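You operate a simulated robot arm through the tools that you are given. There is no shell and no other tool.

You are at the controls of a simulated two-armed robot. One attempt, no reset.

TASK
Wind the purple leader in, catch it and cap the roll.
Fine: wind till the wheel stops; free the brake to wind, set it on hold again; yellow catch in, green cap on.

It is judged by the outcome, as a careful person would: the job done as asked, and still so three seconds after it is handed in. It fails if anything else is knocked over, pushed out of place, dropped, spilled or broken. Lids that push on must go on centred and level and be pressed home; caps that screw on are set level and turned clockwise until they are tight.

THE ROBOT
Two 7-joint arms with fingered hands on one trunk that stands fixed in place. Base frame: the origin is at the foot of the trunk, x ahead of it, y to its left, z up; the work surface is at about z = 856. Readings come in mm, rad, newtons and seconds.
The left shoulder is at [75, 125, 1142], the right one opposite. With the tool pointing down near the work surface each hand reaches from about 460 to 820 mm from the base axis, measured 20 degrees to its own side. Payload 3.6 kg a hand.
The tool frame of a hand sits at the grasp point between the pads (the TCP): z along the fingers, y along the line on which they close. The tips reach 30 mm beyond it. The gripper opens to 104 mm; its body begins 35 mm behind the TCP. The gripper is a hand of 4 fingers: y runs from the thumb to the fingers, the wrist lies at [-15, -104, -178] in the tool frame.
Orientation is that of the tool frame in the base frame, as a unit quaternion [w, x, y, z]. With the fingers straight down and the wrist toward the robot, the tool's x, y and z point along [0, 1, 0], [1, 0, 0] and [0, 0, -1] of the base frame.

THE INTERFACE
- The arms move only by the tool arm_command. It takes "left_rows", "right_rows" or both (then of equal length, played together; a hand with none holds still); each is a list of rows, each an object (a shift or turn left out is 0) with "dr": the turn, a rotation vector about the base's x, y, z in rad, a list of three; "slide": the shift along the base's x, y, z in mm, a list of three. In form: [{"dr": [ax, ay, az], "slide": [x, y, z]}, ...]. A call has 1 to 20 rows; each row shifts and turns the commanded pose from where the row before left it. A row lasts 0.2 s, in which the tool goes at most 50 mm and 0.15 rad; a call with a longer step from one row to the next is refused whole. A pose out of reach is approached as far as the arm can. The call stops where the force on the tool passes 60 N (or 10 N more than at its start, if that is more) or the arm is blocked; 0.2 s more then pass. In this call time passes only in rows, and 0.2 s behind the last. The reply holds the time, the measured pose of the TCP, the force on the tool along the base axes, the opening and the grip force, in the units named above and with some noise, with the torque about the TCP (base axes, N m) and any sound that the robot's microphone picked up, and new pictures: "pictures" is both (left out), scene, wrist or none (wrist: the cameras of the hands that moved).
- Cameras (640 x 400 px; columns grow to the right, rows downward): "scene" is now at [177.5, 51.8, 1288.5]; the picture's right is [0.57, -0.82, 0.00], its down [-0.38, -0.26, -0.89] and it looks along [0.73, 0.51, -0.46] (base axes); focal length 225 px, centre (320, 200). "left" rides on the left gripper at [-61, -92, -130] in its tool frame; the picture's right is [-0.81, -0.27, 0.52], its down [0.53, -0.71, 0.46] and it looks along [0.24, 0.64, 0.72] (tool axes); focal length 275 px, centre (320, 200). "right" rides on the right gripper at [61, -92, -130] in its tool frame; the picture's right is [-0.81, 0.28, -0.52], its down [-0.53, -0.71, 0.46] and it looks along [-0.24, 0.64, 0.72] (tool axes); focal length 275 px, centre (320, 200). There is no depth. A picture from a camera that has moved, and an enlarged one, comes with that camera's place and axes in the base frame and with its lens.
- move_column(by): moves the trunk up (or, below 0, down) by that many mm; the arms and the scene camera ride with it, the base frame stays. It gives what a move gives, with no picture.
- move_fingers(index, middle, ring, thumb_bend, thumb_turn, hand): sets how far each is bent, from 0 (flat) to 100 (curled in); at 30 the hand is open as for a grip, at 70 the pads meet at the TCP. One left out holds its place. A second passes; each finger stops where it meets its share of the squeeze, and holds until it gets a number again. It is the only way to open and close the hand. It gives what a move gives, with no picture; readings hold the bend of each and the force on the fingers (four entries, about 0 where the hand has none), thumb and palm. thumb_turn goes from beside the hand (0) to across from the fingers (100), as for a grip.
- head_to(pan, tilt): turns the head with the scene camera to pan (to the left, within 1.396 rad either way) and tilt (down, from -0.506 to 1.204), counted from straight ahead of the robot (the tilt from the chest, where the trunk bows). It gives what a move gives, and a new picture of the scene camera.
- inspect(camera, box): a new picture of the part [left, top, right, bottom] of that camera's present view, enlarged. No time passes.
- close_job(): hands the job in; it is judged then, once.

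Nothing tells you positions but the pictures and the camera data. Unless the task says otherwise, let go and move clear before handing in.

The tools are called after ">>>" as a command line: name --argument value ..., lists and objects as JSON in quotes. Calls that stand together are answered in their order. arm_command: Moves the arms, as the interface text tells. Its arguments: {"type":"object","properties":{"left_rows":{"type":"array"},"right_rows":{"type":"array"},"pictures":{"type":"string","enum":["both","scene","wrist","none"]}},"required":[]} The other tools are called the same way: move_column (by) moves the trunk up or down; move_fingers (index, middle, ring, thumb_bend, thumb_turn, hand) moves the fingers one by one; head_to (pan, tilt) turns the head that bears the scene camera; inspect (camera, box) takes an enlarged picture of a part of a camera's view; close_job () hands the job in.

At the start:

```text
t: 0.0
left_tcp_pos: [326.8, 358.8, 1216.6]
left_tcp_rot: [0.0, 0.708, 0.706, -0.001]
left_force: [0.1, -0.4, -0.7]
left_moment: [0.02, -0.02, 0.03]
left_opening: 103.6
left_grip_force: 0.0
left_shape: jaw
left_bend: [30.0, 30.0, 30.0, 30.0, 98.0]
left_finger forces: [0.0, 0.0, 0.0, 0.0, 0.0, 0.0]
right_tcp_pos: [448.6, 30.2, 1192.5]
right_tcp_rot: [0.0, 0.708, 0.706, 0.0]
right_force: [0.2, -0.2, 0.2]
right_moment: [0.0, -0.02, -0.02]
right_opening: 103.6
right_grip_force: 0.0
right_shape: jaw
right_bend: [30.0, 30.0, 30.0, 30.0, 98.0]
right_finger forces: [0.0, 0.0, 0.1, 0.1, 0.1, 0.1]
trunk travel left (down, up): [-375.0, 161.0]
head pan, tilt (commanded): [0.613, 0.476]
```

scene: 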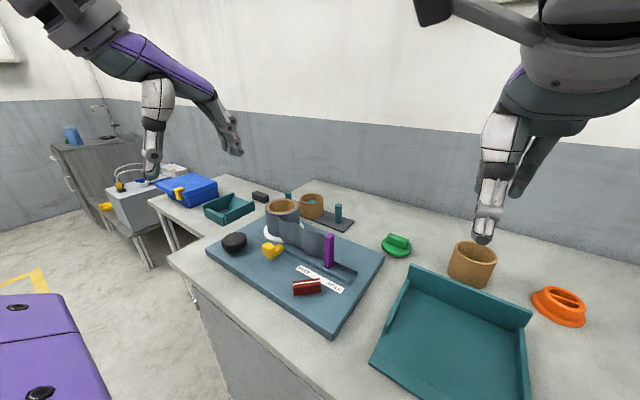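
right: 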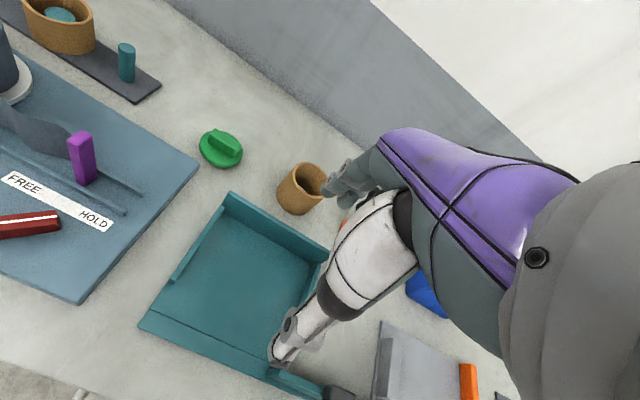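
left: 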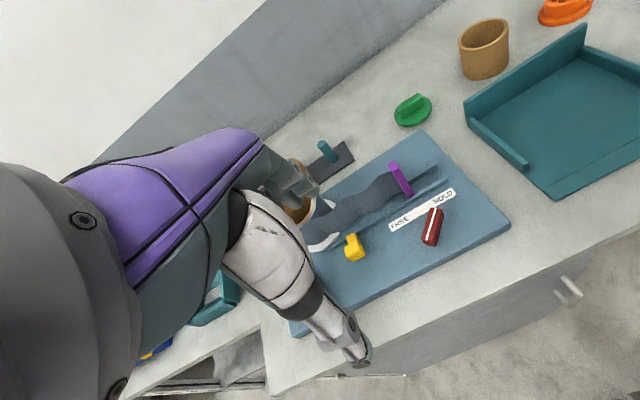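

I see a blue board with a roll and a grey band ending in a purple tab, a red brake lever beside a FREE/HOLD label, a yellow catch, a black knob, and a green cap on the table. I will first look closer at each part before moving.

>>> inspect --camera "scene" --box '[200, 180, 400, 340]'

>>> inspect --camera "left" --box '[270, 80, 520, 340]'

>>> inspect --camera "right" --box '[0, 0, 260, 310]'

```text
2.50 times, centred on (300, 260) of scene
camera zoom: at [177.5, 51.8, 1288.5], right [0.57, -0.82, 0.0], down [-0.38, -0.26, -0.89], along [0.73, 0.51, -0.46], focal length 563 px, centre (370, 50)
```

zoom: 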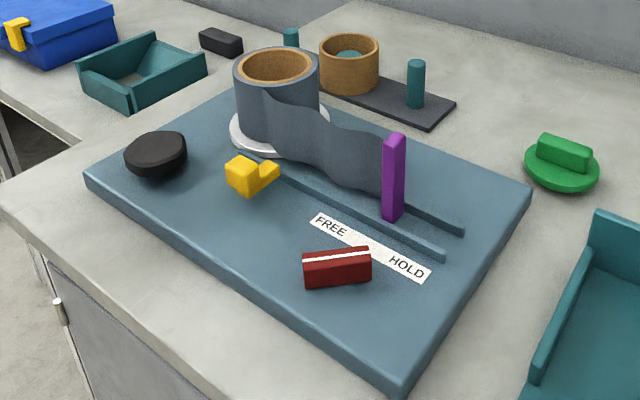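

```text
1.54 times, centred on (395, 210) of left
camera zoom: at [234.9, 296.7, 1346.0], right [-0.28, -0.81, -0.52], down [-0.71, 0.53, -0.46], along [0.64, 0.24, -0.72], focal length 424 px, centre (205, 185)
```

zoom: 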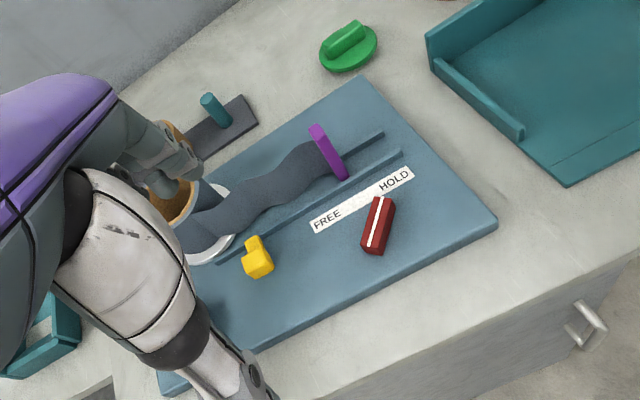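

```text
1.29 times, centred on (130, 155) of right
camera zoom: at [357.3, 90.7, 1322.3], right [0.27, -0.81, 0.52], down [-0.71, -0.53, -0.46], along [0.64, -0.24, -0.72], focal length 355 px, centre (565, 258)
```

zoom: 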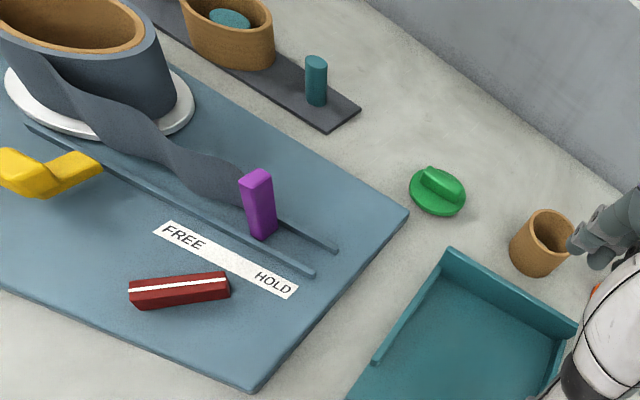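

The board holds the roll near [579, 469], the red lever near [446, 275], the yellow catch near [492, 429], a black wheel near [454, 537] and the purple tab near [537, 276]. The green cap is near [730, 166]. I will zoom in on each part to understand the mechanism.

>>> inspect --camera "scene" --box '[215, 220, 265, 260]'

>>> inspect --camera "scene" --box '[255, 190, 345, 270]'

>>> inspect --camera "scene" --box '[285, 250, 365, 310]'

>>> inspect --camera "scene" --box '[370, 220, 430, 270]'

>>> inspect --camera "scene" --box '[430, 220, 610, 340]'

>>> inspect --camera "left" --box '[330, 150, 460, 280]'

>>> inspect --camera "right" --box '[0, 100, 120, 260]'

>>> inspect --camera "right" --box '[180, 110, 260, 190]'

```text
10.00 times, centred on (240, 240) of scene
camera zoom: at [177.5, 51.8, 1288.5], right [0.57, -0.82, 0.0], down [-0.38, -0.26, -0.89], along [0.73, 0.51, -0.46], focal length 2254 px, centre (1120, -200)
```

zoom: 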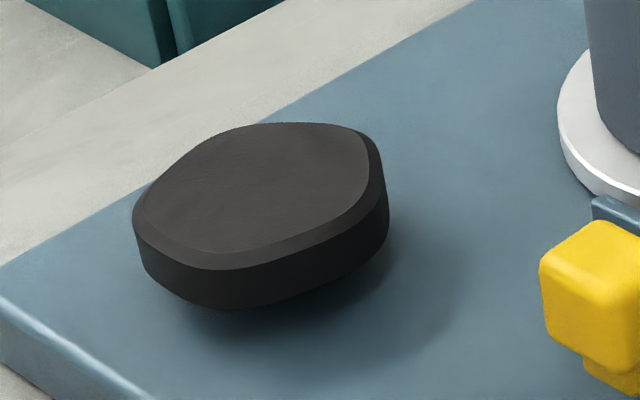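

```text
5.00 times, centred on (300, 230) of scene
camera zoom: at [177.5, 51.8, 1288.5], right [0.57, -0.82, 0.0], down [-0.38, -0.26, -0.89], along [0.73, 0.51, -0.46], focal length 1127 px, centre (420, 50)
```

zoom: 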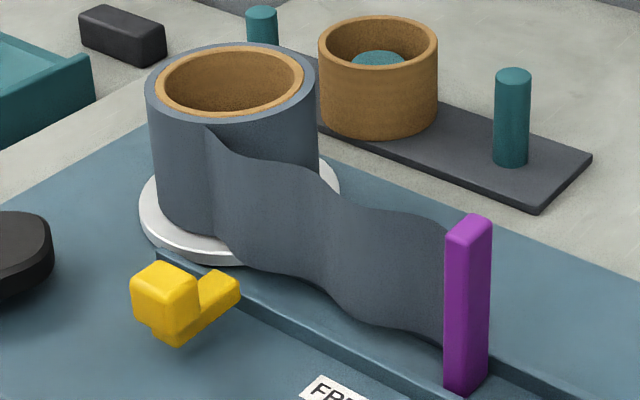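

```text
6.67 times, centred on (325, 280) of scene
camera zoom: at [177.5, 51.8, 1288.5], right [0.57, -0.82, 0.0], down [-0.38, -0.26, -0.89], along [0.73, 0.51, -0.46], focal length 1502 px, centre (287, -333)
```

zoom: 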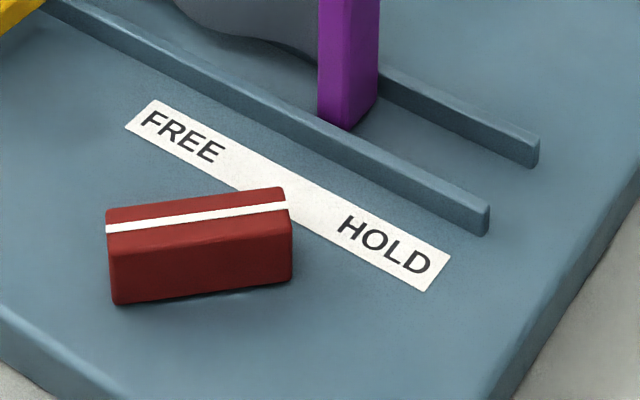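

```text
8.00 times, centred on (400, 245) of scene
camera zoom: at [177.5, 51.8, 1288.5], right [0.57, -0.82, 0.0], down [-0.38, -0.26, -0.89], along [0.73, 0.51, -0.46], focal length 1803 px, centre (-320, -160)
```

zoom: 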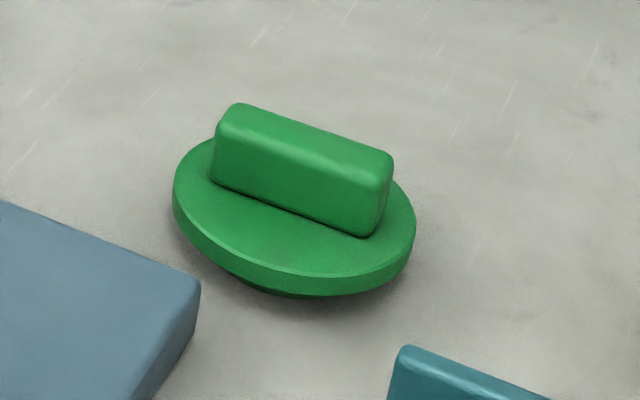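

```text
3.33 times, centred on (520, 280) of scene
camera zoom: at [177.5, 51.8, 1288.5], right [0.57, -0.82, 0.0], down [-0.38, -0.26, -0.89], along [0.73, 0.51, -0.46], focal length 751 px, centre (-347, -67)
```

zoom: 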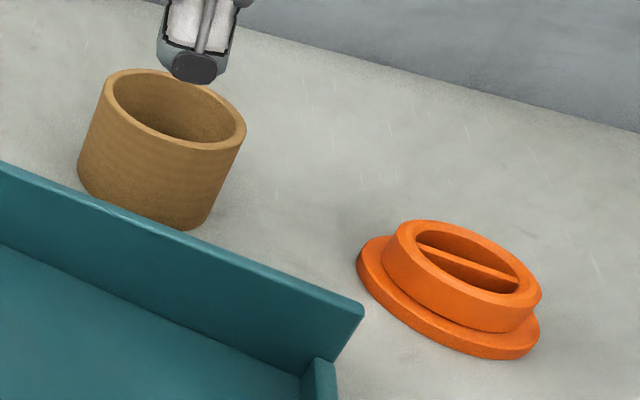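

```text
3.08 times, centred on (395, 215) of left
camera zoom: at [234.9, 296.7, 1346.0], right [-0.28, -0.81, -0.52], down [-0.71, 0.53, -0.46], along [0.64, 0.24, -0.72], focal length 847 px, centre (89, 154)
```

zoom: 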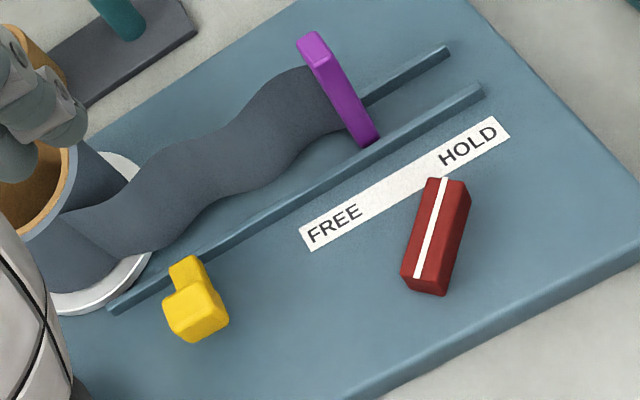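

```text
2.50 times, centred on (60, 180) of right
camera zoom: at [357.3, 90.7, 1322.3], right [0.27, -0.81, 0.52], down [-0.71, -0.53, -0.46], along [0.64, -0.24, -0.72], focal length 688 px, centre (970, 250)
```

zoom: 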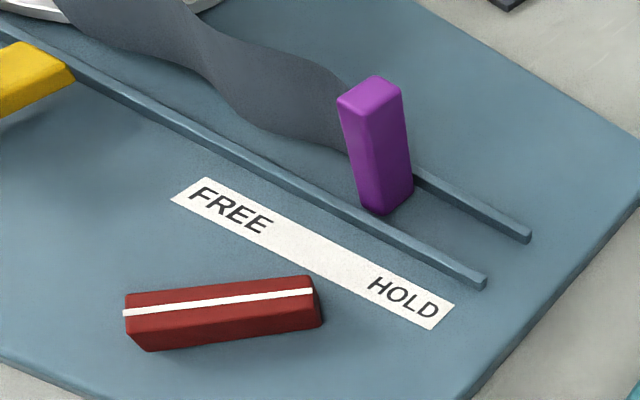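

```text
5.00 times, centred on (220, 150) of right
camera zoom: at [357.3, 90.7, 1322.3], right [0.27, -0.81, 0.52], down [-0.71, -0.53, -0.46], along [0.64, -0.24, -0.72], focal length 1376 px, centre (820, 450)
```

zoom: 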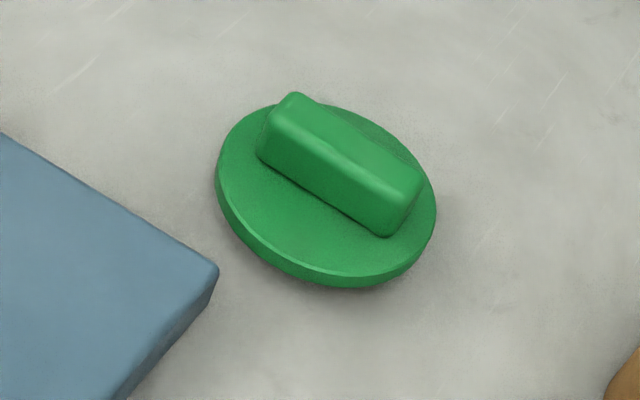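

The lever's white line points at HOLD (bar centre about [446, 278]), so freeing it means a turn of about 90° anticlockwise seen from above. I will bring the left hand above the black wheel and look at it before touching anything.

>>> arm_command --left_rows '[{"slide": [14, 22, 0]}, {"slide": [14, 22, 0]}, {"slide": [14, 22, -10]}, {"slide": [14, 22, -16]}, {"slide": [14, 22, -16]}, {"slide": [14, 22, -16]}, {"slide": [10, 22, -16]}, {"slide": [10, 14, -16]}, {"slide": [10, 10, -16]}]' --pictures "both"

```text
t: 2.0
left_tcp_pos: [440.1, 536.8, 1109.8]
left_tcp_rot: [-0.001, 0.708, 0.707, 0.001]
left_force: [-0.4, -0.2, -0.1]
left_moment: [0.02, -0.02, -0.01]
left_opening: 103.7
left_grip_force: 0.0
left_shape: jaw
left_bend: [30.0, 30.0, 30.0, 30.0, 98.0]
left_finger forces: [0.0, 0.0, 0.0, 0.0, 0.1, 0.0]
right_tcp_pos: [448.4, 28.5, 1192.2]
right_tcp_rot: [0.0, 0.708, 0.706, 0.0]
right_force: [0.6, -0.2, 0.4]
right_moment: [-0.02, -0.01, 0.01]
right_opening: 103.7
right_grip_force: 0.1
right_shape: jaw
right_bend: [30.0, 30.0, 30.0, 30.0, 98.0]
right_finger forces: [0.1, 0.0, 0.0, 0.0, 0.0, 0.0]
trunk travel left (down, up): [-375.0, 161.0]
head pan, tilt (commanded): [0.613, 0.476]
camera scene: at [177.8, 52.1, 1288.5], right [0.57, -0.82, 0.0], down [-0.38, -0.26, -0.89], along [0.73, 0.51, -0.46], focal length 225 px, centre (320, 200)
camera left: at [349.6, 474.5, 1239.3], right [-0.28, -0.81, -0.52], down [-0.71, 0.53, -0.45], along [0.64, 0.24, -0.72], focal length 275 px, centre (320, 200)
```

scene: 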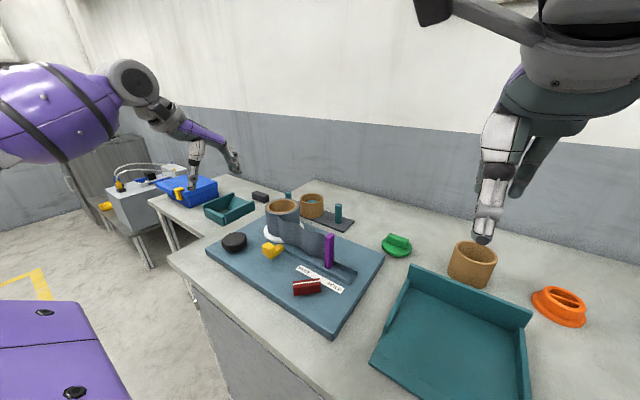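
left: 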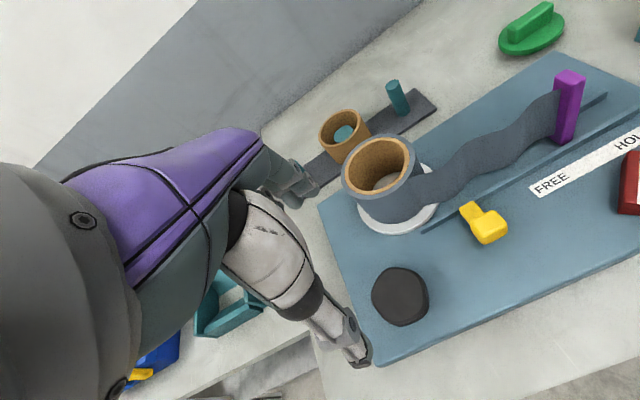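

The left hand now sits over the wheel, which I triangulate at about [452, 536, 904]. I'll zoom in on the wheel, catch and roll from here.

>>> inspect --camera "left" --box '[320, 220, 480, 340]'

>>> inspect --camera "left" --box '[320, 110, 640, 270]'

```text
3.33 times, centred on (400, 280) of left
camera zoom: at [349.6, 474.5, 1239.3], right [-0.28, -0.81, -0.52], down [-0.71, 0.53, -0.45], along [0.64, 0.24, -0.72], focal length 918 px, centre (53, -67)
```

zoom: 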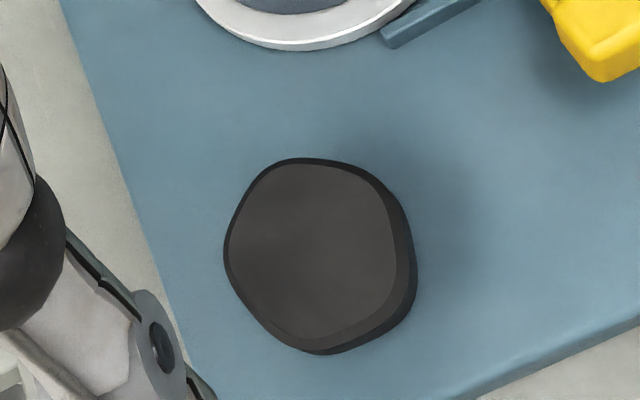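

```text
2.00 times, centred on (480, 190) of left
camera zoom: at [349.6, 474.5, 1239.3], right [-0.28, -0.81, -0.52], down [-0.71, 0.53, -0.45], along [0.64, 0.24, -0.72], focal length 551 px, centre (0, 220)
```

zoom: 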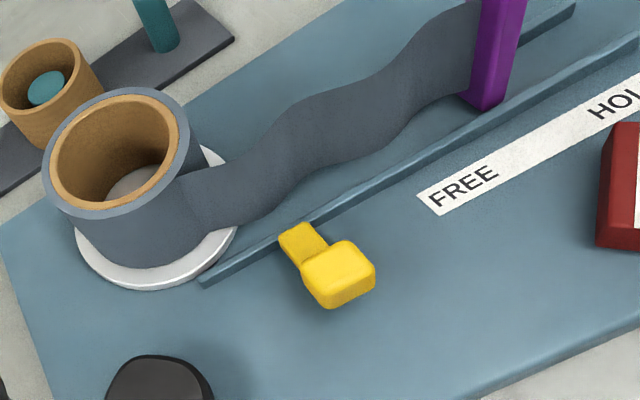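

The wheel is a five-lobed knob about 62 mm across. Next I bring the right hand above the brake lever, turned 45° so that the fingers close across the bar.

>>> arm_command --right_rows '[{"slide": [0, 25, 0]}, {"slide": [0, 25, -10], "dr": [0, 0, 0.1]}, {"slide": [0, 25, -15], "dr": [0, 0, 0.1]}, {"slide": [0, 25, -15], "dr": [0, 0, 0.1]}, {"slide": [0, 25, -15], "dr": [0, 0, 0.1]}, {"slide": [0, 25, -15], "dr": [0, 0, 0.1]}, {"slide": [0, 25, -15], "dr": [0, 0, 0.1]}, {"slide": [0, 25, -15], "dr": [0, 0, 0.1]}, {"slide": [0, 25, -15], "dr": [0, 0, 0.085]}, {"slide": [0, 22, -15]}]' --pictures "both"

```text
t: 4.2
left_tcp_pos: [441.8, 535.5, 1111.2]
left_tcp_rot: [0.0, 0.707, 0.707, 0.0]
left_force: [0.1, -0.9, 0.6]
left_moment: [0.02, 0.01, 0.0]
left_opening: 103.8
left_grip_force: 0.1
left_shape: jaw
left_bend: [30.0, 30.0, 30.0, 30.0, 98.0]
left_finger forces: [0.1, 0.0, 0.0, 0.0, 0.0, 0.0]
right_tcp_pos: [448.4, 276.7, 1062.8]
right_tcp_rot: [0.0, 0.381, 0.925, 0.0]
right_force: [0.0, -0.2, -0.5]
right_moment: [-0.01, -0.01, -0.01]
right_opening: 103.6
right_grip_force: 0.1
right_shape: jaw
right_bend: [30.0, 30.0, 30.0, 30.0, 98.0]
right_finger forces: [0.1, 0.1, 0.1, 0.1, 0.1, 0.0]
trunk travel left (down, up): [-375.0, 161.0]
head pan, tilt (commanded): [0.613, 0.476]
camera scene: at [177.5, 52.2, 1288.5], right [0.57, -0.82, 0.0], down [-0.38, -0.26, -0.89], along [0.73, 0.51, -0.46], focal length 225 px, centre (320, 200)
camera right: at [340.9, 256.2, 1192.8], right [0.77, -0.38, 0.52], down [-0.13, -0.88, -0.45], along [0.63, 0.28, -0.72], focal length 275 px, centre (320, 200)
```

scene: 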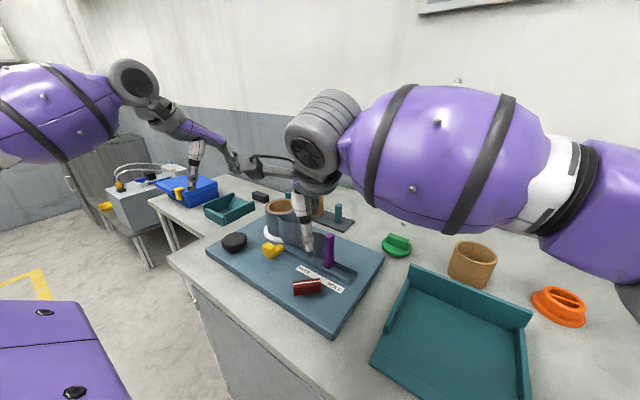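
right: 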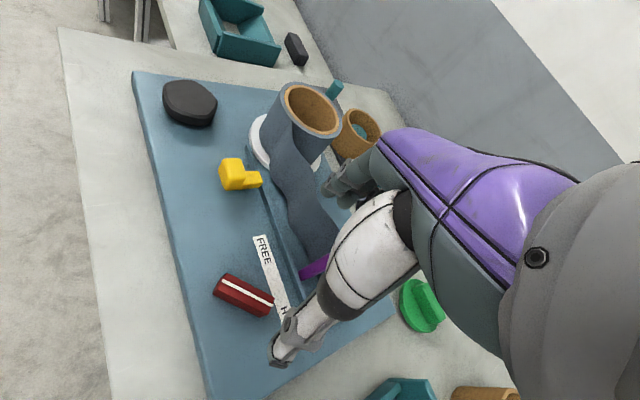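

The right hand is above the lever with its fingers across the bar. Before going down I'll test in the air how far this wrist can turn anticlockwise.

>>> arm_command --right_rows '[{"dr": [0, 0, 0.14]}, {"dr": [0, 0, 0.14]}, {"dr": [0, 0, 0.14]}, {"dr": [0, 0, 0.14]}, {"dr": [0, 0, 0.14]}, {"dr": [0, 0, 0.14]}, {"dr": [0, 0, 0.14]}, {"dr": [0, 0, 0.14]}, {"dr": [0, 0, 0.14]}, {"dr": [0, 0, 0.14]}, {"dr": [0, 0, 0.14]}]' --pictures "both"

```text
t: 6.6
left_tcp_pos: [440.9, 534.6, 1110.2]
left_tcp_rot: [0.0, 0.707, 0.707, 0.0]
left_force: [0.5, -0.1, -0.2]
left_moment: [-0.01, 0.02, 0.0]
left_opening: 104.0
left_grip_force: 0.1
left_shape: jaw
left_bend: [30.0, 30.0, 30.0, 30.0, 98.0]
left_finger forces: [0.1, 0.0, 0.0, 0.0, 0.0, 0.0]
right_tcp_pos: [448.8, 277.1, 1063.0]
right_tcp_rot: [0.0, 0.147, 0.989, 0.0]
right_force: [-0.9, -0.3, 0.1]
right_moment: [-0.01, -0.01, 0.02]
right_opening: 103.8
right_grip_force: 0.0
right_shape: jaw
right_bend: [30.0, 30.0, 30.0, 30.0, 98.0]
right_finger forces: [0.0, 0.0, 0.0, 0.0, 0.1, 0.1]
right hand out of reach, approached as far as the arm can: row 4, 5, 6, 7, 8, 9, 10, 11
trunk travel left (down, up): [-375.0, 161.0]
head pan, tilt (commanded): [0.613, 0.476]
camera scene: at [177.5, 51.8, 1288.5], right [0.57, -0.82, 0.0], down [-0.38, -0.26, -0.89], along [0.73, 0.51, -0.46], focal length 225 px, centre (320, 200)
camera right: at [363.7, 207.0, 1192.3], right [0.86, 0.03, 0.52], down [0.3, -0.84, -0.46], along [0.42, 0.55, -0.72], focal length 275 px, centre (320, 200)
```

scene: 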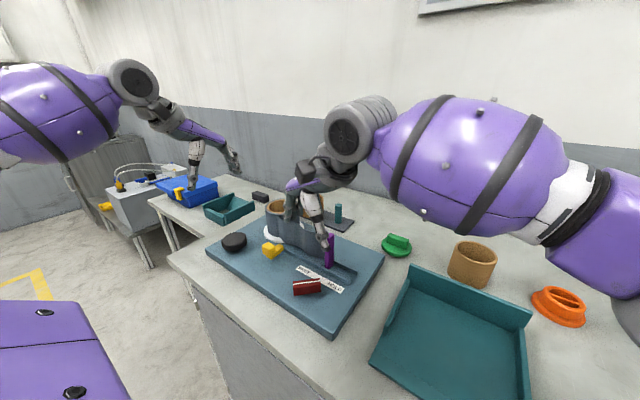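
right: 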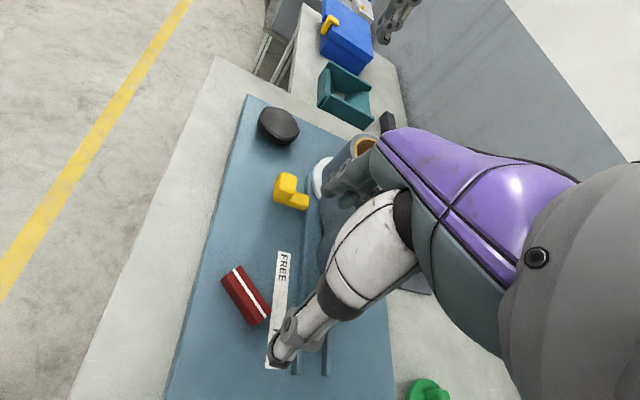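

At this spot the right wrist turns to only about 73°, short of the 135° that gripping across the bar would need. I'll look at the hand's shape and plan to push the bar's end with thumb or fingers instead.

>>> inspect --camera "scene" --box '[260, 140, 360, 300]'

>>> inspect --camera "right" --box '[200, 180, 420, 390]'

>>> inspect --camera "scene" --box '[150, 90, 260, 210]'

```text
2.50 times, centred on (310, 220) of scene
camera zoom: at [177.5, 51.8, 1288.5], right [0.57, -0.82, 0.0], down [-0.38, -0.26, -0.89], along [0.73, 0.51, -0.46], focal length 563 px, centre (345, 150)
```

zoom: 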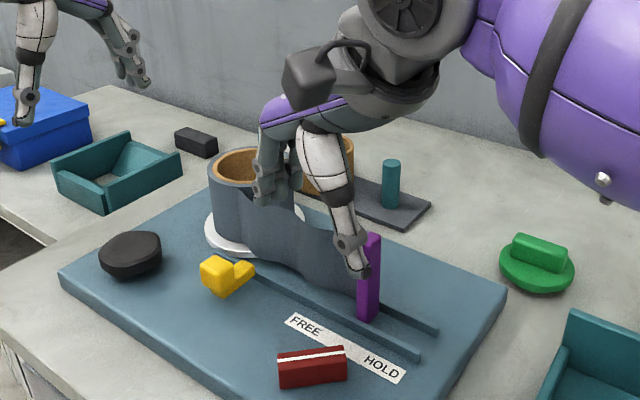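

```text
1.90 times, centred on (310, 285) of right
camera zoom: at [363.7, 207.0, 1192.3], right [0.86, 0.03, 0.52], down [0.3, -0.84, -0.46], along [0.42, 0.55, -0.72], focal length 524 px, centre (339, 38)
```

zoom: 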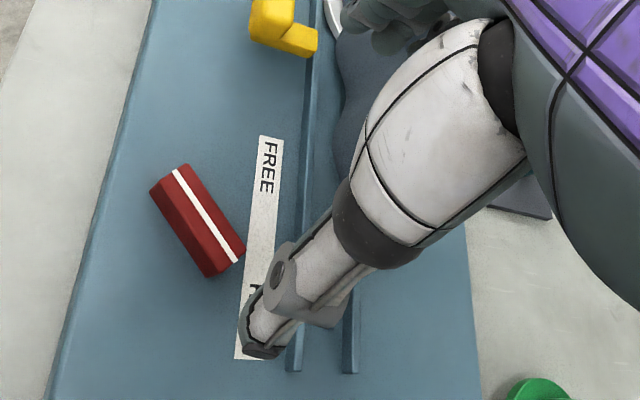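

```text
3.33 times, centred on (205, 150) of scene
camera zoom: at [177.5, 51.8, 1288.5], right [0.57, -0.82, 0.0], down [-0.38, -0.26, -0.89], along [0.73, 0.51, -0.46], focal length 751 px, centre (703, 367)
```

zoom: 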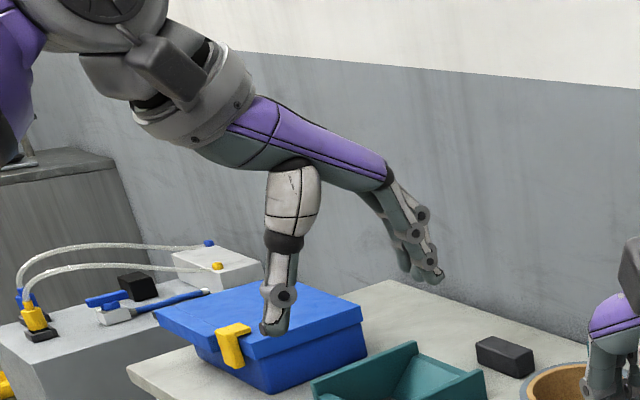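

The hand has a thumb on the wrist side and three fingers opposite. I'll grip the bar lengthwise (thumb at its near end, fingers at its far end), which needs only yaw −45° to +45°, so I turn the hand back to −45° now, still high above the board.

>>> arm_command --right_rows '[{"dr": [0, 0, -0.147]}, {"dr": [0, 0, -0.147]}, {"dr": [0, 0, -0.147]}, {"dr": [0, 0, -0.147]}, {"dr": [0, 0, -0.147]}, {"dr": [0, 0, -0.147]}, {"dr": [0, 0, -0.147]}, {"dr": [0, 0, -0.147]}, {"dr": [0, 0, -0.147]}, {"dr": [0, 0, -0.147]}, {"dr": [0, 0, -0.147]}, {"dr": [0, 0, -0.147]}, {"dr": [0, 0, -0.147]}, {"dr": [0, 0, -0.147]}]' --pictures "none"

```text
t: 9.6
left_tcp_pos: [441.0, 535.8, 1109.9]
left_tcp_rot: [0.0, 0.707, 0.707, 0.0]
left_force: [-0.8, 0.7, 0.1]
left_moment: [0.0, 0.01, 0.04]
left_opening: 103.7
left_grip_force: 0.0
left_shape: jaw
left_bend: [30.0, 30.0, 30.0, 30.0, 98.0]
left_finger forces: [0.0, 0.0, 0.0, 0.0, 0.1, 0.2]
right_tcp_pos: [528.4, 159.5, 1071.5]
right_tcp_rot: [0.0, 0.924, 0.383, -0.001]
right_force: [-0.3, -0.1, 0.1]
right_moment: [0.05, -0.05, 0.01]
right_opening: 103.7
right_grip_force: 0.1
right_shape: jaw
right_bend: [30.0, 30.0, 30.0, 30.0, 98.0]
right_finger forces: [0.0, 0.2, 0.0, 0.0, 0.0, 0.0]
right hand out of reach, approached as far as the arm can: row 8, 9, 10, 11, 12, 13, 14
trunk travel left (down, up): [-375.0, 161.0]
head pan, tilt (commanded): [0.613, 0.476]
```

The right arm cannot reach yaw −45° over the lever; it drifted to [528, 159] instead. I'll withdraw it to its side and use the left index finger as a probe to push the lever's near end toward FREE, since that side of the lever is clear.

>>> arm_command --right_rows '[{"slide": [-10, -20, 15], "dr": [0, 0, 0.1]}, {"slide": [-10, -20, 15], "dr": [0, 0, 0.1]}, {"slide": [-10, -20, 15], "dr": [0, 0, 0.1]}, {"slide": [-10, -20, 15], "dr": [0, 0, 0.1]}, {"slide": [-10, -20, 15], "dr": [0, 0, 0.1]}, {"slide": [-10, -20, 15], "dr": [0, 0, 0.1]}, {"slide": [-10, -20, 10], "dr": [0, 0, 0.1]}, {"slide": [0, -20, 5], "dr": [0, 0, 0.085]}]' --left_rows '[{"slide": [-5, -20, 0], "dr": [0, 0, -0.075]}, {"slide": [-5, -20, 0], "dr": [0, 0, -0.075]}, {"slide": [-5, -25, 0], "dr": [0, 0, -0.075]}, {"slide": [-5, -25, 0], "dr": [0, 0, -0.075]}, {"slide": [-5, -25, 0], "dr": [0, 0, -0.075]}, {"slide": [-5, -25, -10], "dr": [0, 0, -0.075]}, {"slide": [0, -25, -15], "dr": [0, 0, -0.075]}, {"slide": [0, -20, -15], "dr": [0, 0, 0]}]' --pictures "none"

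>>> move_fingers --hand "left" --index 60 --middle 100 --ring 100 --thumb_bend 20

>>> arm_command --left_rows '[{"slide": [0, 0, 0]}]' --pictures "both"

>>> inspect --camera "scene" --box '[200, 120, 360, 320]'

```text
t: 11.4
left_tcp_pos: [411.3, 349.4, 1069.3]
left_tcp_rot: [0.0, 0.867, 0.499, 0.0]
left_force: [0.2, -0.3, 0.3]
left_moment: [0.04, -0.03, 0.02]
left_opening: 103.5
left_grip_force: 0.0
left_shape: jaw
left_bend: [30.0, 30.0, 30.0, 30.0, 98.0]
left_finger forces: [0.1, 0.1, 0.1, 0.0, 0.1, 0.0]
right_tcp_pos: [460.4, -1.6, 1177.9]
right_tcp_rot: [0.0, 0.706, 0.708, 0.0]
right_force: [0.1, -0.2, 0.4]
right_moment: [0.0, 0.03, -0.01]
right_opening: 103.8
right_grip_force: 0.1
right_shape: jaw
right_bend: [30.0, 30.0, 30.0, 30.0, 98.0]
right_finger forces: [0.1, 0.0, 0.0, 0.1, 0.1, 0.0]
trunk travel left (down, up): [-375.0, 161.0]
head pan, tilt (commanded): [0.613, 0.476]
```

```text
t: 12.4
left_tcp_pos: [411.3, 352.0, 1070.0]
left_tcp_rot: [0.0, 0.867, 0.499, 0.0]
left_force: [0.2, 1.5, -0.3]
left_moment: [0.02, 0.01, 0.0]
left_opening: 72.8
left_grip_force: 0.0
left_shape: fingers
left_bend: [60.0, 100.0, 100.0, 20.0, 98.0]
left_finger forces: [0.1, 0.1, 0.0, 0.0, 0.0, 0.1]
right_tcp_pos: [460.4, 1.6, 1179.2]
right_tcp_rot: [-0.001, 0.707, 0.707, 0.0]
right_force: [0.8, -0.5, 0.3]
right_moment: [-0.02, -0.01, -0.02]
right_opening: 103.8
right_grip_force: 0.0
right_shape: jaw
right_bend: [30.0, 30.0, 30.0, 30.0, 98.0]
right_finger forces: [0.0, 0.0, 0.0, 0.0, 0.0, 0.0]
trunk travel left (down, up): [-375.0, 161.0]
head pan, tilt (commanded): [0.613, 0.476]
```

```text
t: 12.8
left_tcp_pos: [411.4, 350.7, 1069.5]
left_tcp_rot: [0.0, 0.867, 0.499, 0.0]
left_force: [-0.1, 0.1, -0.4]
left_moment: [0.01, 0.0, 0.0]
left_opening: 72.8
left_grip_force: 0.0
left_shape: fingers
left_bend: [60.0, 100.0, 100.0, 20.0, 98.0]
left_finger forces: [0.0, 0.1, 0.0, 0.0, 0.0, 0.0]
right_tcp_pos: [458.4, 0.2, 1178.8]
right_tcp_rot: [0.0, 0.707, 0.707, -0.001]
right_force: [-1.6, -0.9, 0.7]
right_moment: [-0.03, 0.02, 0.02]
right_opening: 104.1
right_grip_force: 0.0
right_shape: jaw
right_bend: [30.0, 30.0, 30.0, 30.0, 98.0]
right_finger forces: [0.0, 0.0, 0.0, 0.0, 0.0, 0.1]
trunk travel left (down, up): [-375.0, 161.0]
head pan, tilt (commanded): [0.613, 0.476]
camera scene: at [177.5, 51.8, 1288.5], right [0.57, -0.82, 0.0], down [-0.38, -0.26, -0.89], along [0.73, 0.51, -0.46], focal length 225 px, centre (320, 200)
camera left: at [301.7, 343.6, 1200.0], right [-0.64, -0.56, -0.52], down [-0.35, 0.82, -0.46], along [0.68, -0.11, -0.72], focal length 275 px, centre (320, 200)
```

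scene: 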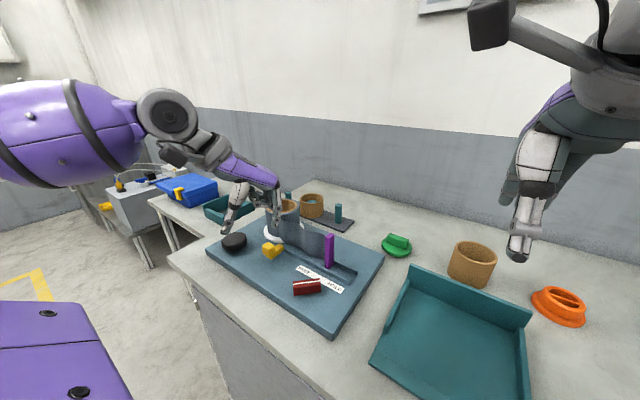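
left: 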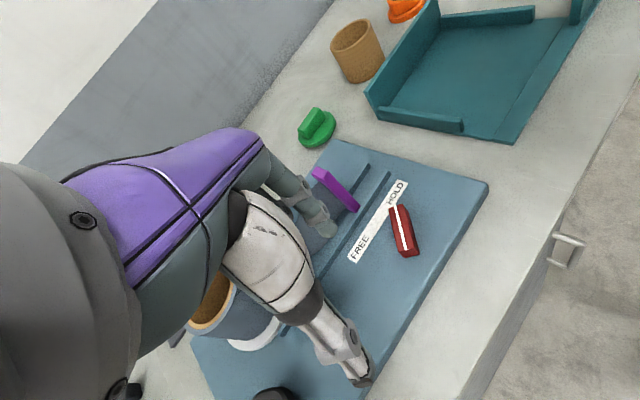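

```text
2.00 times, centred on (280, 220) of scene
camera zoom: at [177.5, 51.8, 1288.5], right [0.57, -0.82, 0.0], down [-0.38, -0.26, -0.89], along [0.73, 0.51, -0.46], focal length 451 px, centre (400, 160)
```

zoom: 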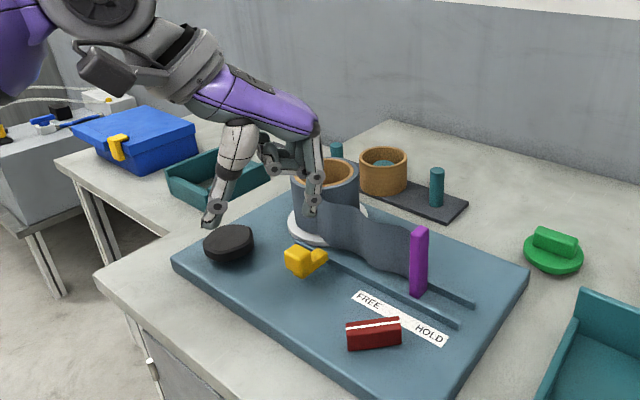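

The left index finger points down alone, with its tip about [12, −19, −22] from the TCP, and the lever's near end is at about [428, 301]. I'll descend beside that end and check before pushing.

>>> arm_command --left_rows '[{"slide": [3, -2, -25]}, {"slide": [2, -1, -25]}, {"slide": [0, 0, -25]}, {"slide": [0, 0, -25]}, {"slide": [0, 0, -20]}, {"slide": [0, 0, -15]}]' --pictures "both"

>>> inspect --camera "scene" --box '[230, 200, 360, 320]'

>>> inspect --camera "left" --box '[280, 160, 440, 300]'

```text
t: 14.2
left_tcp_pos: [417.0, 347.6, 933.8]
left_tcp_rot: [-0.001, 0.867, 0.499, 0.0]
left_force: [0.0, -0.4, 0.4]
left_moment: [-0.03, 0.0, -0.01]
left_opening: 72.8
left_grip_force: 0.1
left_shape: fingers
left_bend: [60.0, 100.0, 100.0, 20.0, 98.0]
left_finger forces: [0.1, 0.0, 0.0, 0.1, 0.0, 0.0]
right_tcp_pos: [460.8, 1.0, 1179.3]
right_tcp_rot: [0.0, 0.707, 0.707, 0.0]
right_force: [0.5, -0.2, 0.4]
right_moment: [0.03, 0.02, 0.02]
right_opening: 103.7
right_grip_force: 0.1
right_shape: jaw
right_bend: [30.0, 30.0, 30.0, 30.0, 98.0]
right_finger forces: [0.1, 0.1, 0.1, 0.0, 0.0, 0.0]
trunk travel left (down, up): [-375.0, 161.0]
head pan, tilt (commanded): [0.613, 0.476]
camera scene: at [177.6, 51.9, 1288.5], right [0.57, -0.82, 0.0], down [-0.38, -0.26, -0.89], along [0.73, 0.51, -0.46], focal length 225 px, centre (320, 200)
camera left: at [305.6, 340.6, 1063.8], right [-0.64, -0.56, -0.52], down [-0.35, 0.82, -0.46], along [0.68, -0.11, -0.72], focal length 275 px, centre (320, 200)
```

scene: 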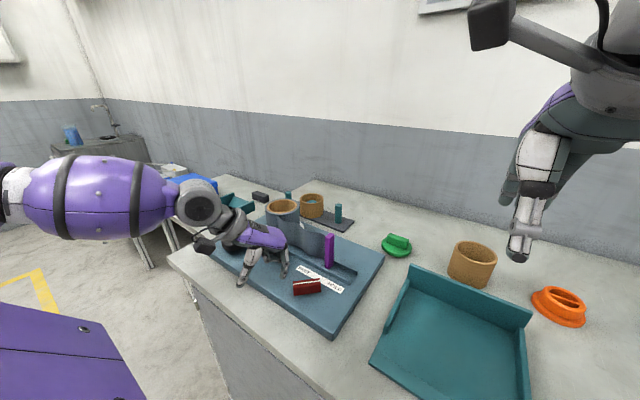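
left: 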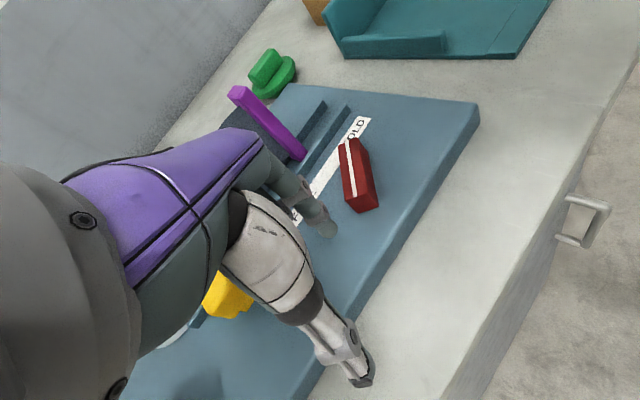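

```text
3.33 times, centred on (295, 260) of scene
camera zoom: at [177.6, 51.9, 1288.5], right [0.57, -0.82, 0.0], down [-0.38, -0.26, -0.89], along [0.73, 0.51, -0.46], focal length 751 px, centre (403, 0)
```

zoom: 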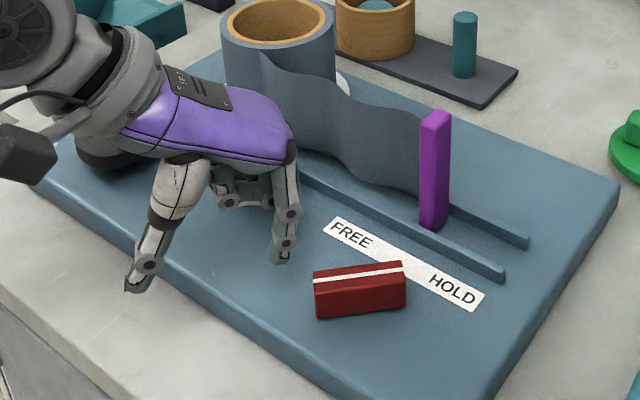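

```text
2.86 times, centred on (360, 230) of left
camera zoom: at [305.6, 340.6, 1063.8], right [-0.64, -0.56, -0.52], down [-0.35, 0.82, -0.46], along [0.68, -0.11, -0.72], focal length 786 px, centre (206, 114)
```

zoom: 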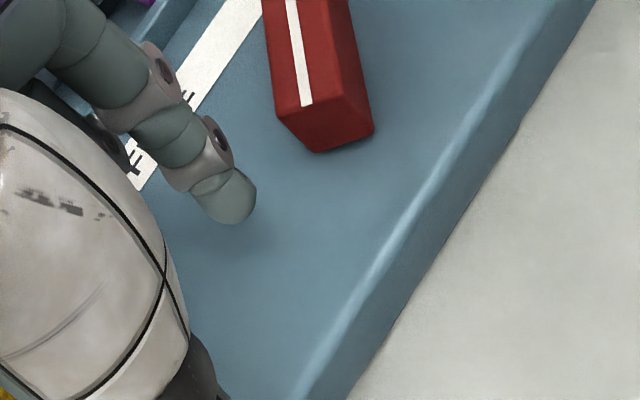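

The fingertip is at about [427, 330, 909] and the lever's near end at [429, 301], with its pivot near [450, 280]. I'll shift beside the bar's long side, then lower until the tip is level with the bar.

>>> arm_command --left_rows '[{"slide": [12, -2, 0]}, {"slide": [11, -1, 0]}, {"slide": [0, 0, -10]}, {"slide": [0, 0, -9]}]' --pictures "both"

>>> inspect --camera "scene" --box '[260, 230, 360, 310]'

>>> inspect --camera "left" --box '[280, 130, 440, 270]'

```text
t: 15.2
left_tcp_pos: [438.5, 344.5, 916.2]
left_tcp_rot: [0.0, 0.867, 0.499, 0.0]
left_force: [0.1, -1.2, 0.0]
left_moment: [0.0, -0.01, 0.02]
left_opening: 72.8
left_grip_force: 0.0
left_shape: fingers
left_bend: [60.0, 100.0, 100.0, 20.0, 98.0]
left_finger forces: [0.1, 0.0, 0.0, 0.0, 0.0, 0.1]
right_tcp_pos: [460.8, 0.1, 1178.1]
right_tcp_rot: [0.001, 0.706, 0.708, 0.0]
right_force: [0.7, 0.1, -0.2]
right_moment: [0.01, 0.02, 0.0]
right_opening: 103.4
right_grip_force: 0.1
right_shape: jaw
right_bend: [30.0, 30.0, 30.0, 30.0, 98.0]
right_finger forces: [0.1, 0.0, 0.1, 0.0, 0.0, 0.1]
trunk travel left (down, up): [-375.0, 161.0]
head pan, tilt (commanded): [0.613, 0.476]
camera scene: at [177.6, 51.8, 1288.5], right [0.57, -0.82, 0.0], down [-0.38, -0.26, -0.89], along [0.73, 0.51, -0.46], focal length 225 px, centre (320, 200)
camera left: at [327.9, 337.5, 1045.4], right [-0.64, -0.56, -0.52], down [-0.35, 0.82, -0.46], along [0.68, -0.11, -0.72], focal length 275 px, centre (320, 200)
```

scene: 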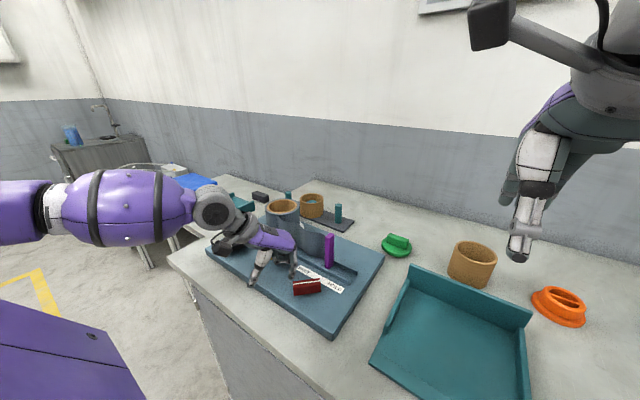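
left: 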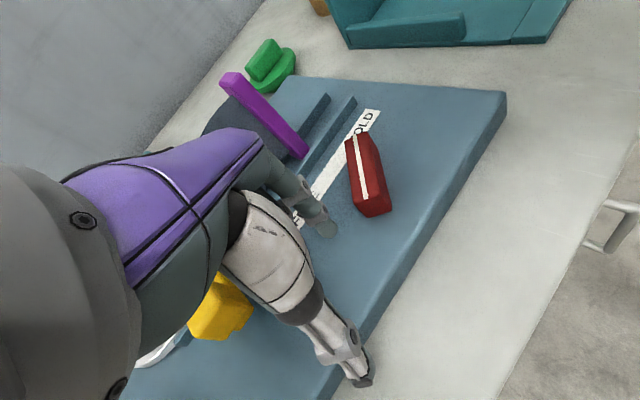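

```text
5.00 times, centred on (310, 270) of scene
camera zoom: at [177.6, 51.8, 1288.5], right [0.57, -0.82, 0.0], down [-0.38, -0.26, -0.89], along [0.73, 0.51, -0.46], focal length 1127 px, centre (370, -150)
```

zoom: 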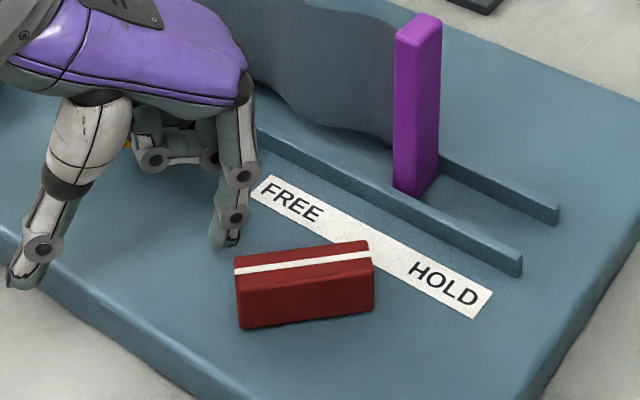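

```text
2.86 times, centred on (360, 200) of left
camera zoom: at [327.9, 337.5, 1045.4], right [-0.64, -0.56, -0.52], down [-0.35, 0.82, -0.46], along [0.68, -0.11, -0.72], focal length 786 px, centre (206, 200)
```

zoom: 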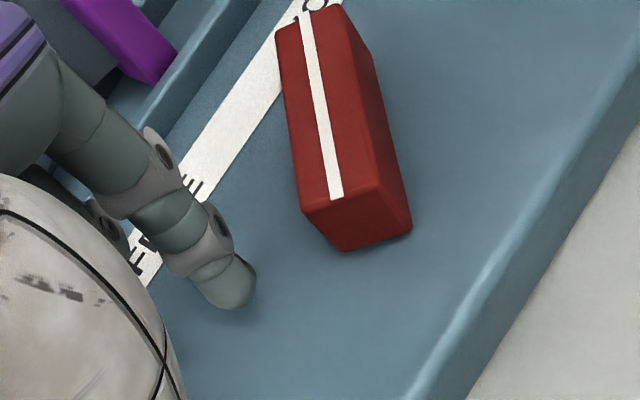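

The fingertip stands beside the bar's long side, level with it, at about [449, 325, 891]. I'll now push the bar round along an arc about its pivot.

>>> arm_command --left_rows '[{"slide": [0, -6, 0]}, {"slide": [0, -6, 0]}, {"slide": [0, -5, 0]}, {"slide": [-5, -2, 0]}, {"slide": [-5, -2, 0]}, {"slide": [-4, -2, 0]}]' --pictures "scene"

>>> inspect --camera "scene" --box '[260, 230, 360, 310]'

```text
t: 16.6
left_tcp_pos: [422.6, 322.0, 915.6]
left_tcp_rot: [0.001, 0.867, 0.499, 0.0]
left_force: [0.6, 0.5, 0.3]
left_moment: [0.0, -0.03, 0.08]
left_opening: 73.0
left_grip_force: 0.7
left_shape: fingers
left_bend: [60.0, 100.0, 100.0, 20.0, 98.0]
left_finger forces: [0.9, 0.0, 0.1, 0.0, 0.0, 0.0]
right_tcp_pos: [460.4, -1.3, 1178.7]
right_tcp_rot: [0.0, 0.707, 0.708, 0.0]
right_force: [0.0, -0.6, -0.5]
right_moment: [0.03, 0.01, 0.0]
right_opening: 103.6
right_grip_force: 0.1
right_shape: jaw
right_bend: [30.0, 30.0, 30.0, 30.0, 98.0]
right_finger forces: [0.0, 0.0, 0.0, 0.1, 0.0, 0.0]
trunk travel left (down, up): [-375.0, 161.0]
head pan, tilt (commanded): [0.613, 0.476]
camera scene: at [177.5, 51.8, 1288.5], right [0.57, -0.82, 0.0], down [-0.37, -0.26, -0.89], along [0.73, 0.51, -0.46], focal length 225 px, centre (320, 200)
```

scene: 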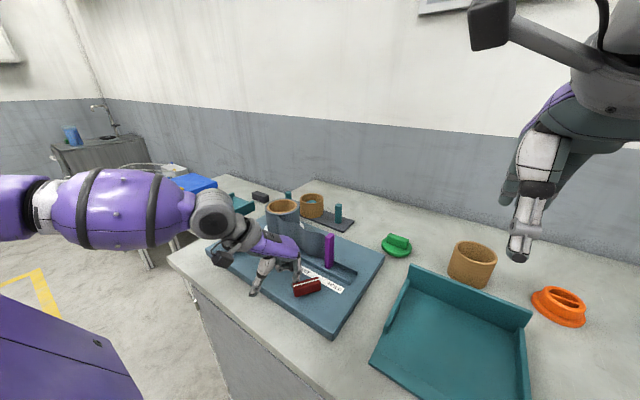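

```text
5.00 times, centred on (310, 270) of scene
camera zoom: at [177.5, 51.8, 1288.5], right [0.57, -0.82, 0.0], down [-0.37, -0.26, -0.89], along [0.73, 0.51, -0.46], focal length 1127 px, centre (370, -150)
```

zoom: 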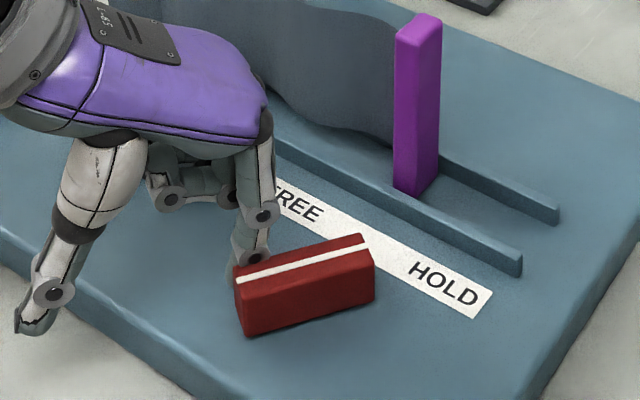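

The lever is turning easily with about 1 N on the index finger. I'll carry on along the arc to the FREE mark.

>>> arm_command --left_rows '[{"slide": [-4, -4, 0]}, {"slide": [-3, -5, 0]}, {"slide": [-2, -5, 0]}, {"slide": [-1, -5, 0]}, {"slide": [-1, -5, 0]}, {"slide": [0, -4, 0]}]' --pictures "scene"

>>> inspect --camera "scene" --box '[260, 230, 360, 310]'

```text
t: 18.0
left_tcp_pos: [414.6, 294.3, 917.9]
left_tcp_rot: [0.0, 0.866, 0.5, 0.002]
left_force: [-1.7, 3.8, 3.6]
left_moment: [0.01, -0.03, 0.05]
left_opening: 67.9
left_grip_force: 2.9
left_shape: fingers
left_bend: [63.0, 100.0, 100.0, 20.0, 98.0]
left_finger forces: [4.7, 0.1, 0.0, 0.0, 0.1, 0.0]
right_tcp_pos: [460.0, 0.3, 1179.6]
right_tcp_rot: [0.0, 0.707, 0.707, -0.001]
right_force: [0.0, 0.1, 0.3]
right_moment: [0.0, -0.01, 0.0]
right_opening: 103.8
right_grip_force: 0.1
right_shape: jaw
right_bend: [30.0, 30.0, 30.0, 30.0, 98.0]
right_finger forces: [0.0, 0.0, 0.0, 0.1, 0.0, 0.0]
trunk travel left (down, up): [-375.0, 161.0]
head pan, tilt (commanded): [0.613, 0.476]
camera scene: at [177.2, 52.2, 1288.6], right [0.57, -0.82, 0.0], down [-0.37, -0.26, -0.89], along [0.73, 0.51, -0.46], focal length 225 px, centre (320, 200)
```

scene: 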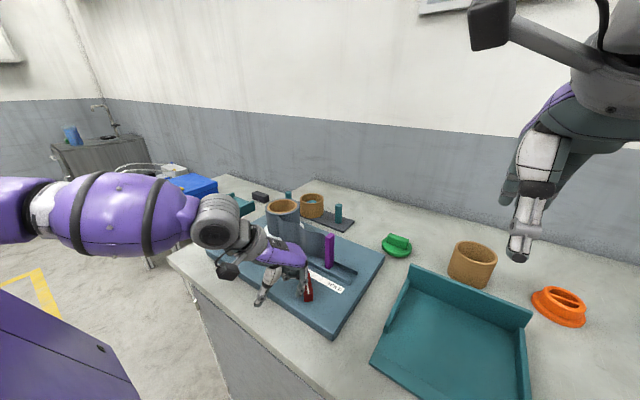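

```text
5.00 times, centred on (310, 270) of scene
camera zoom: at [177.2, 52.2, 1288.6], right [0.57, -0.82, 0.0], down [-0.37, -0.26, -0.89], along [0.73, 0.51, -0.46], focal length 1127 px, centre (370, -150)
```

zoom: 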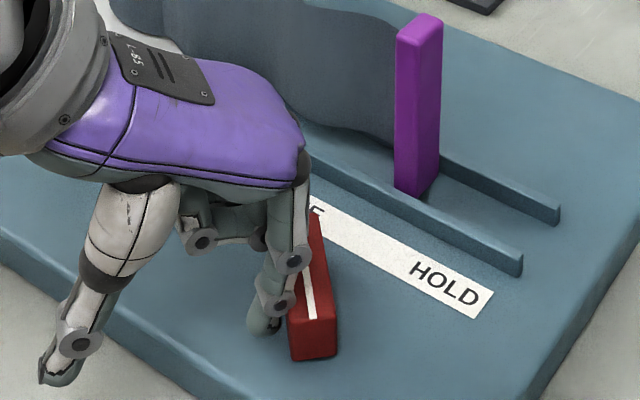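

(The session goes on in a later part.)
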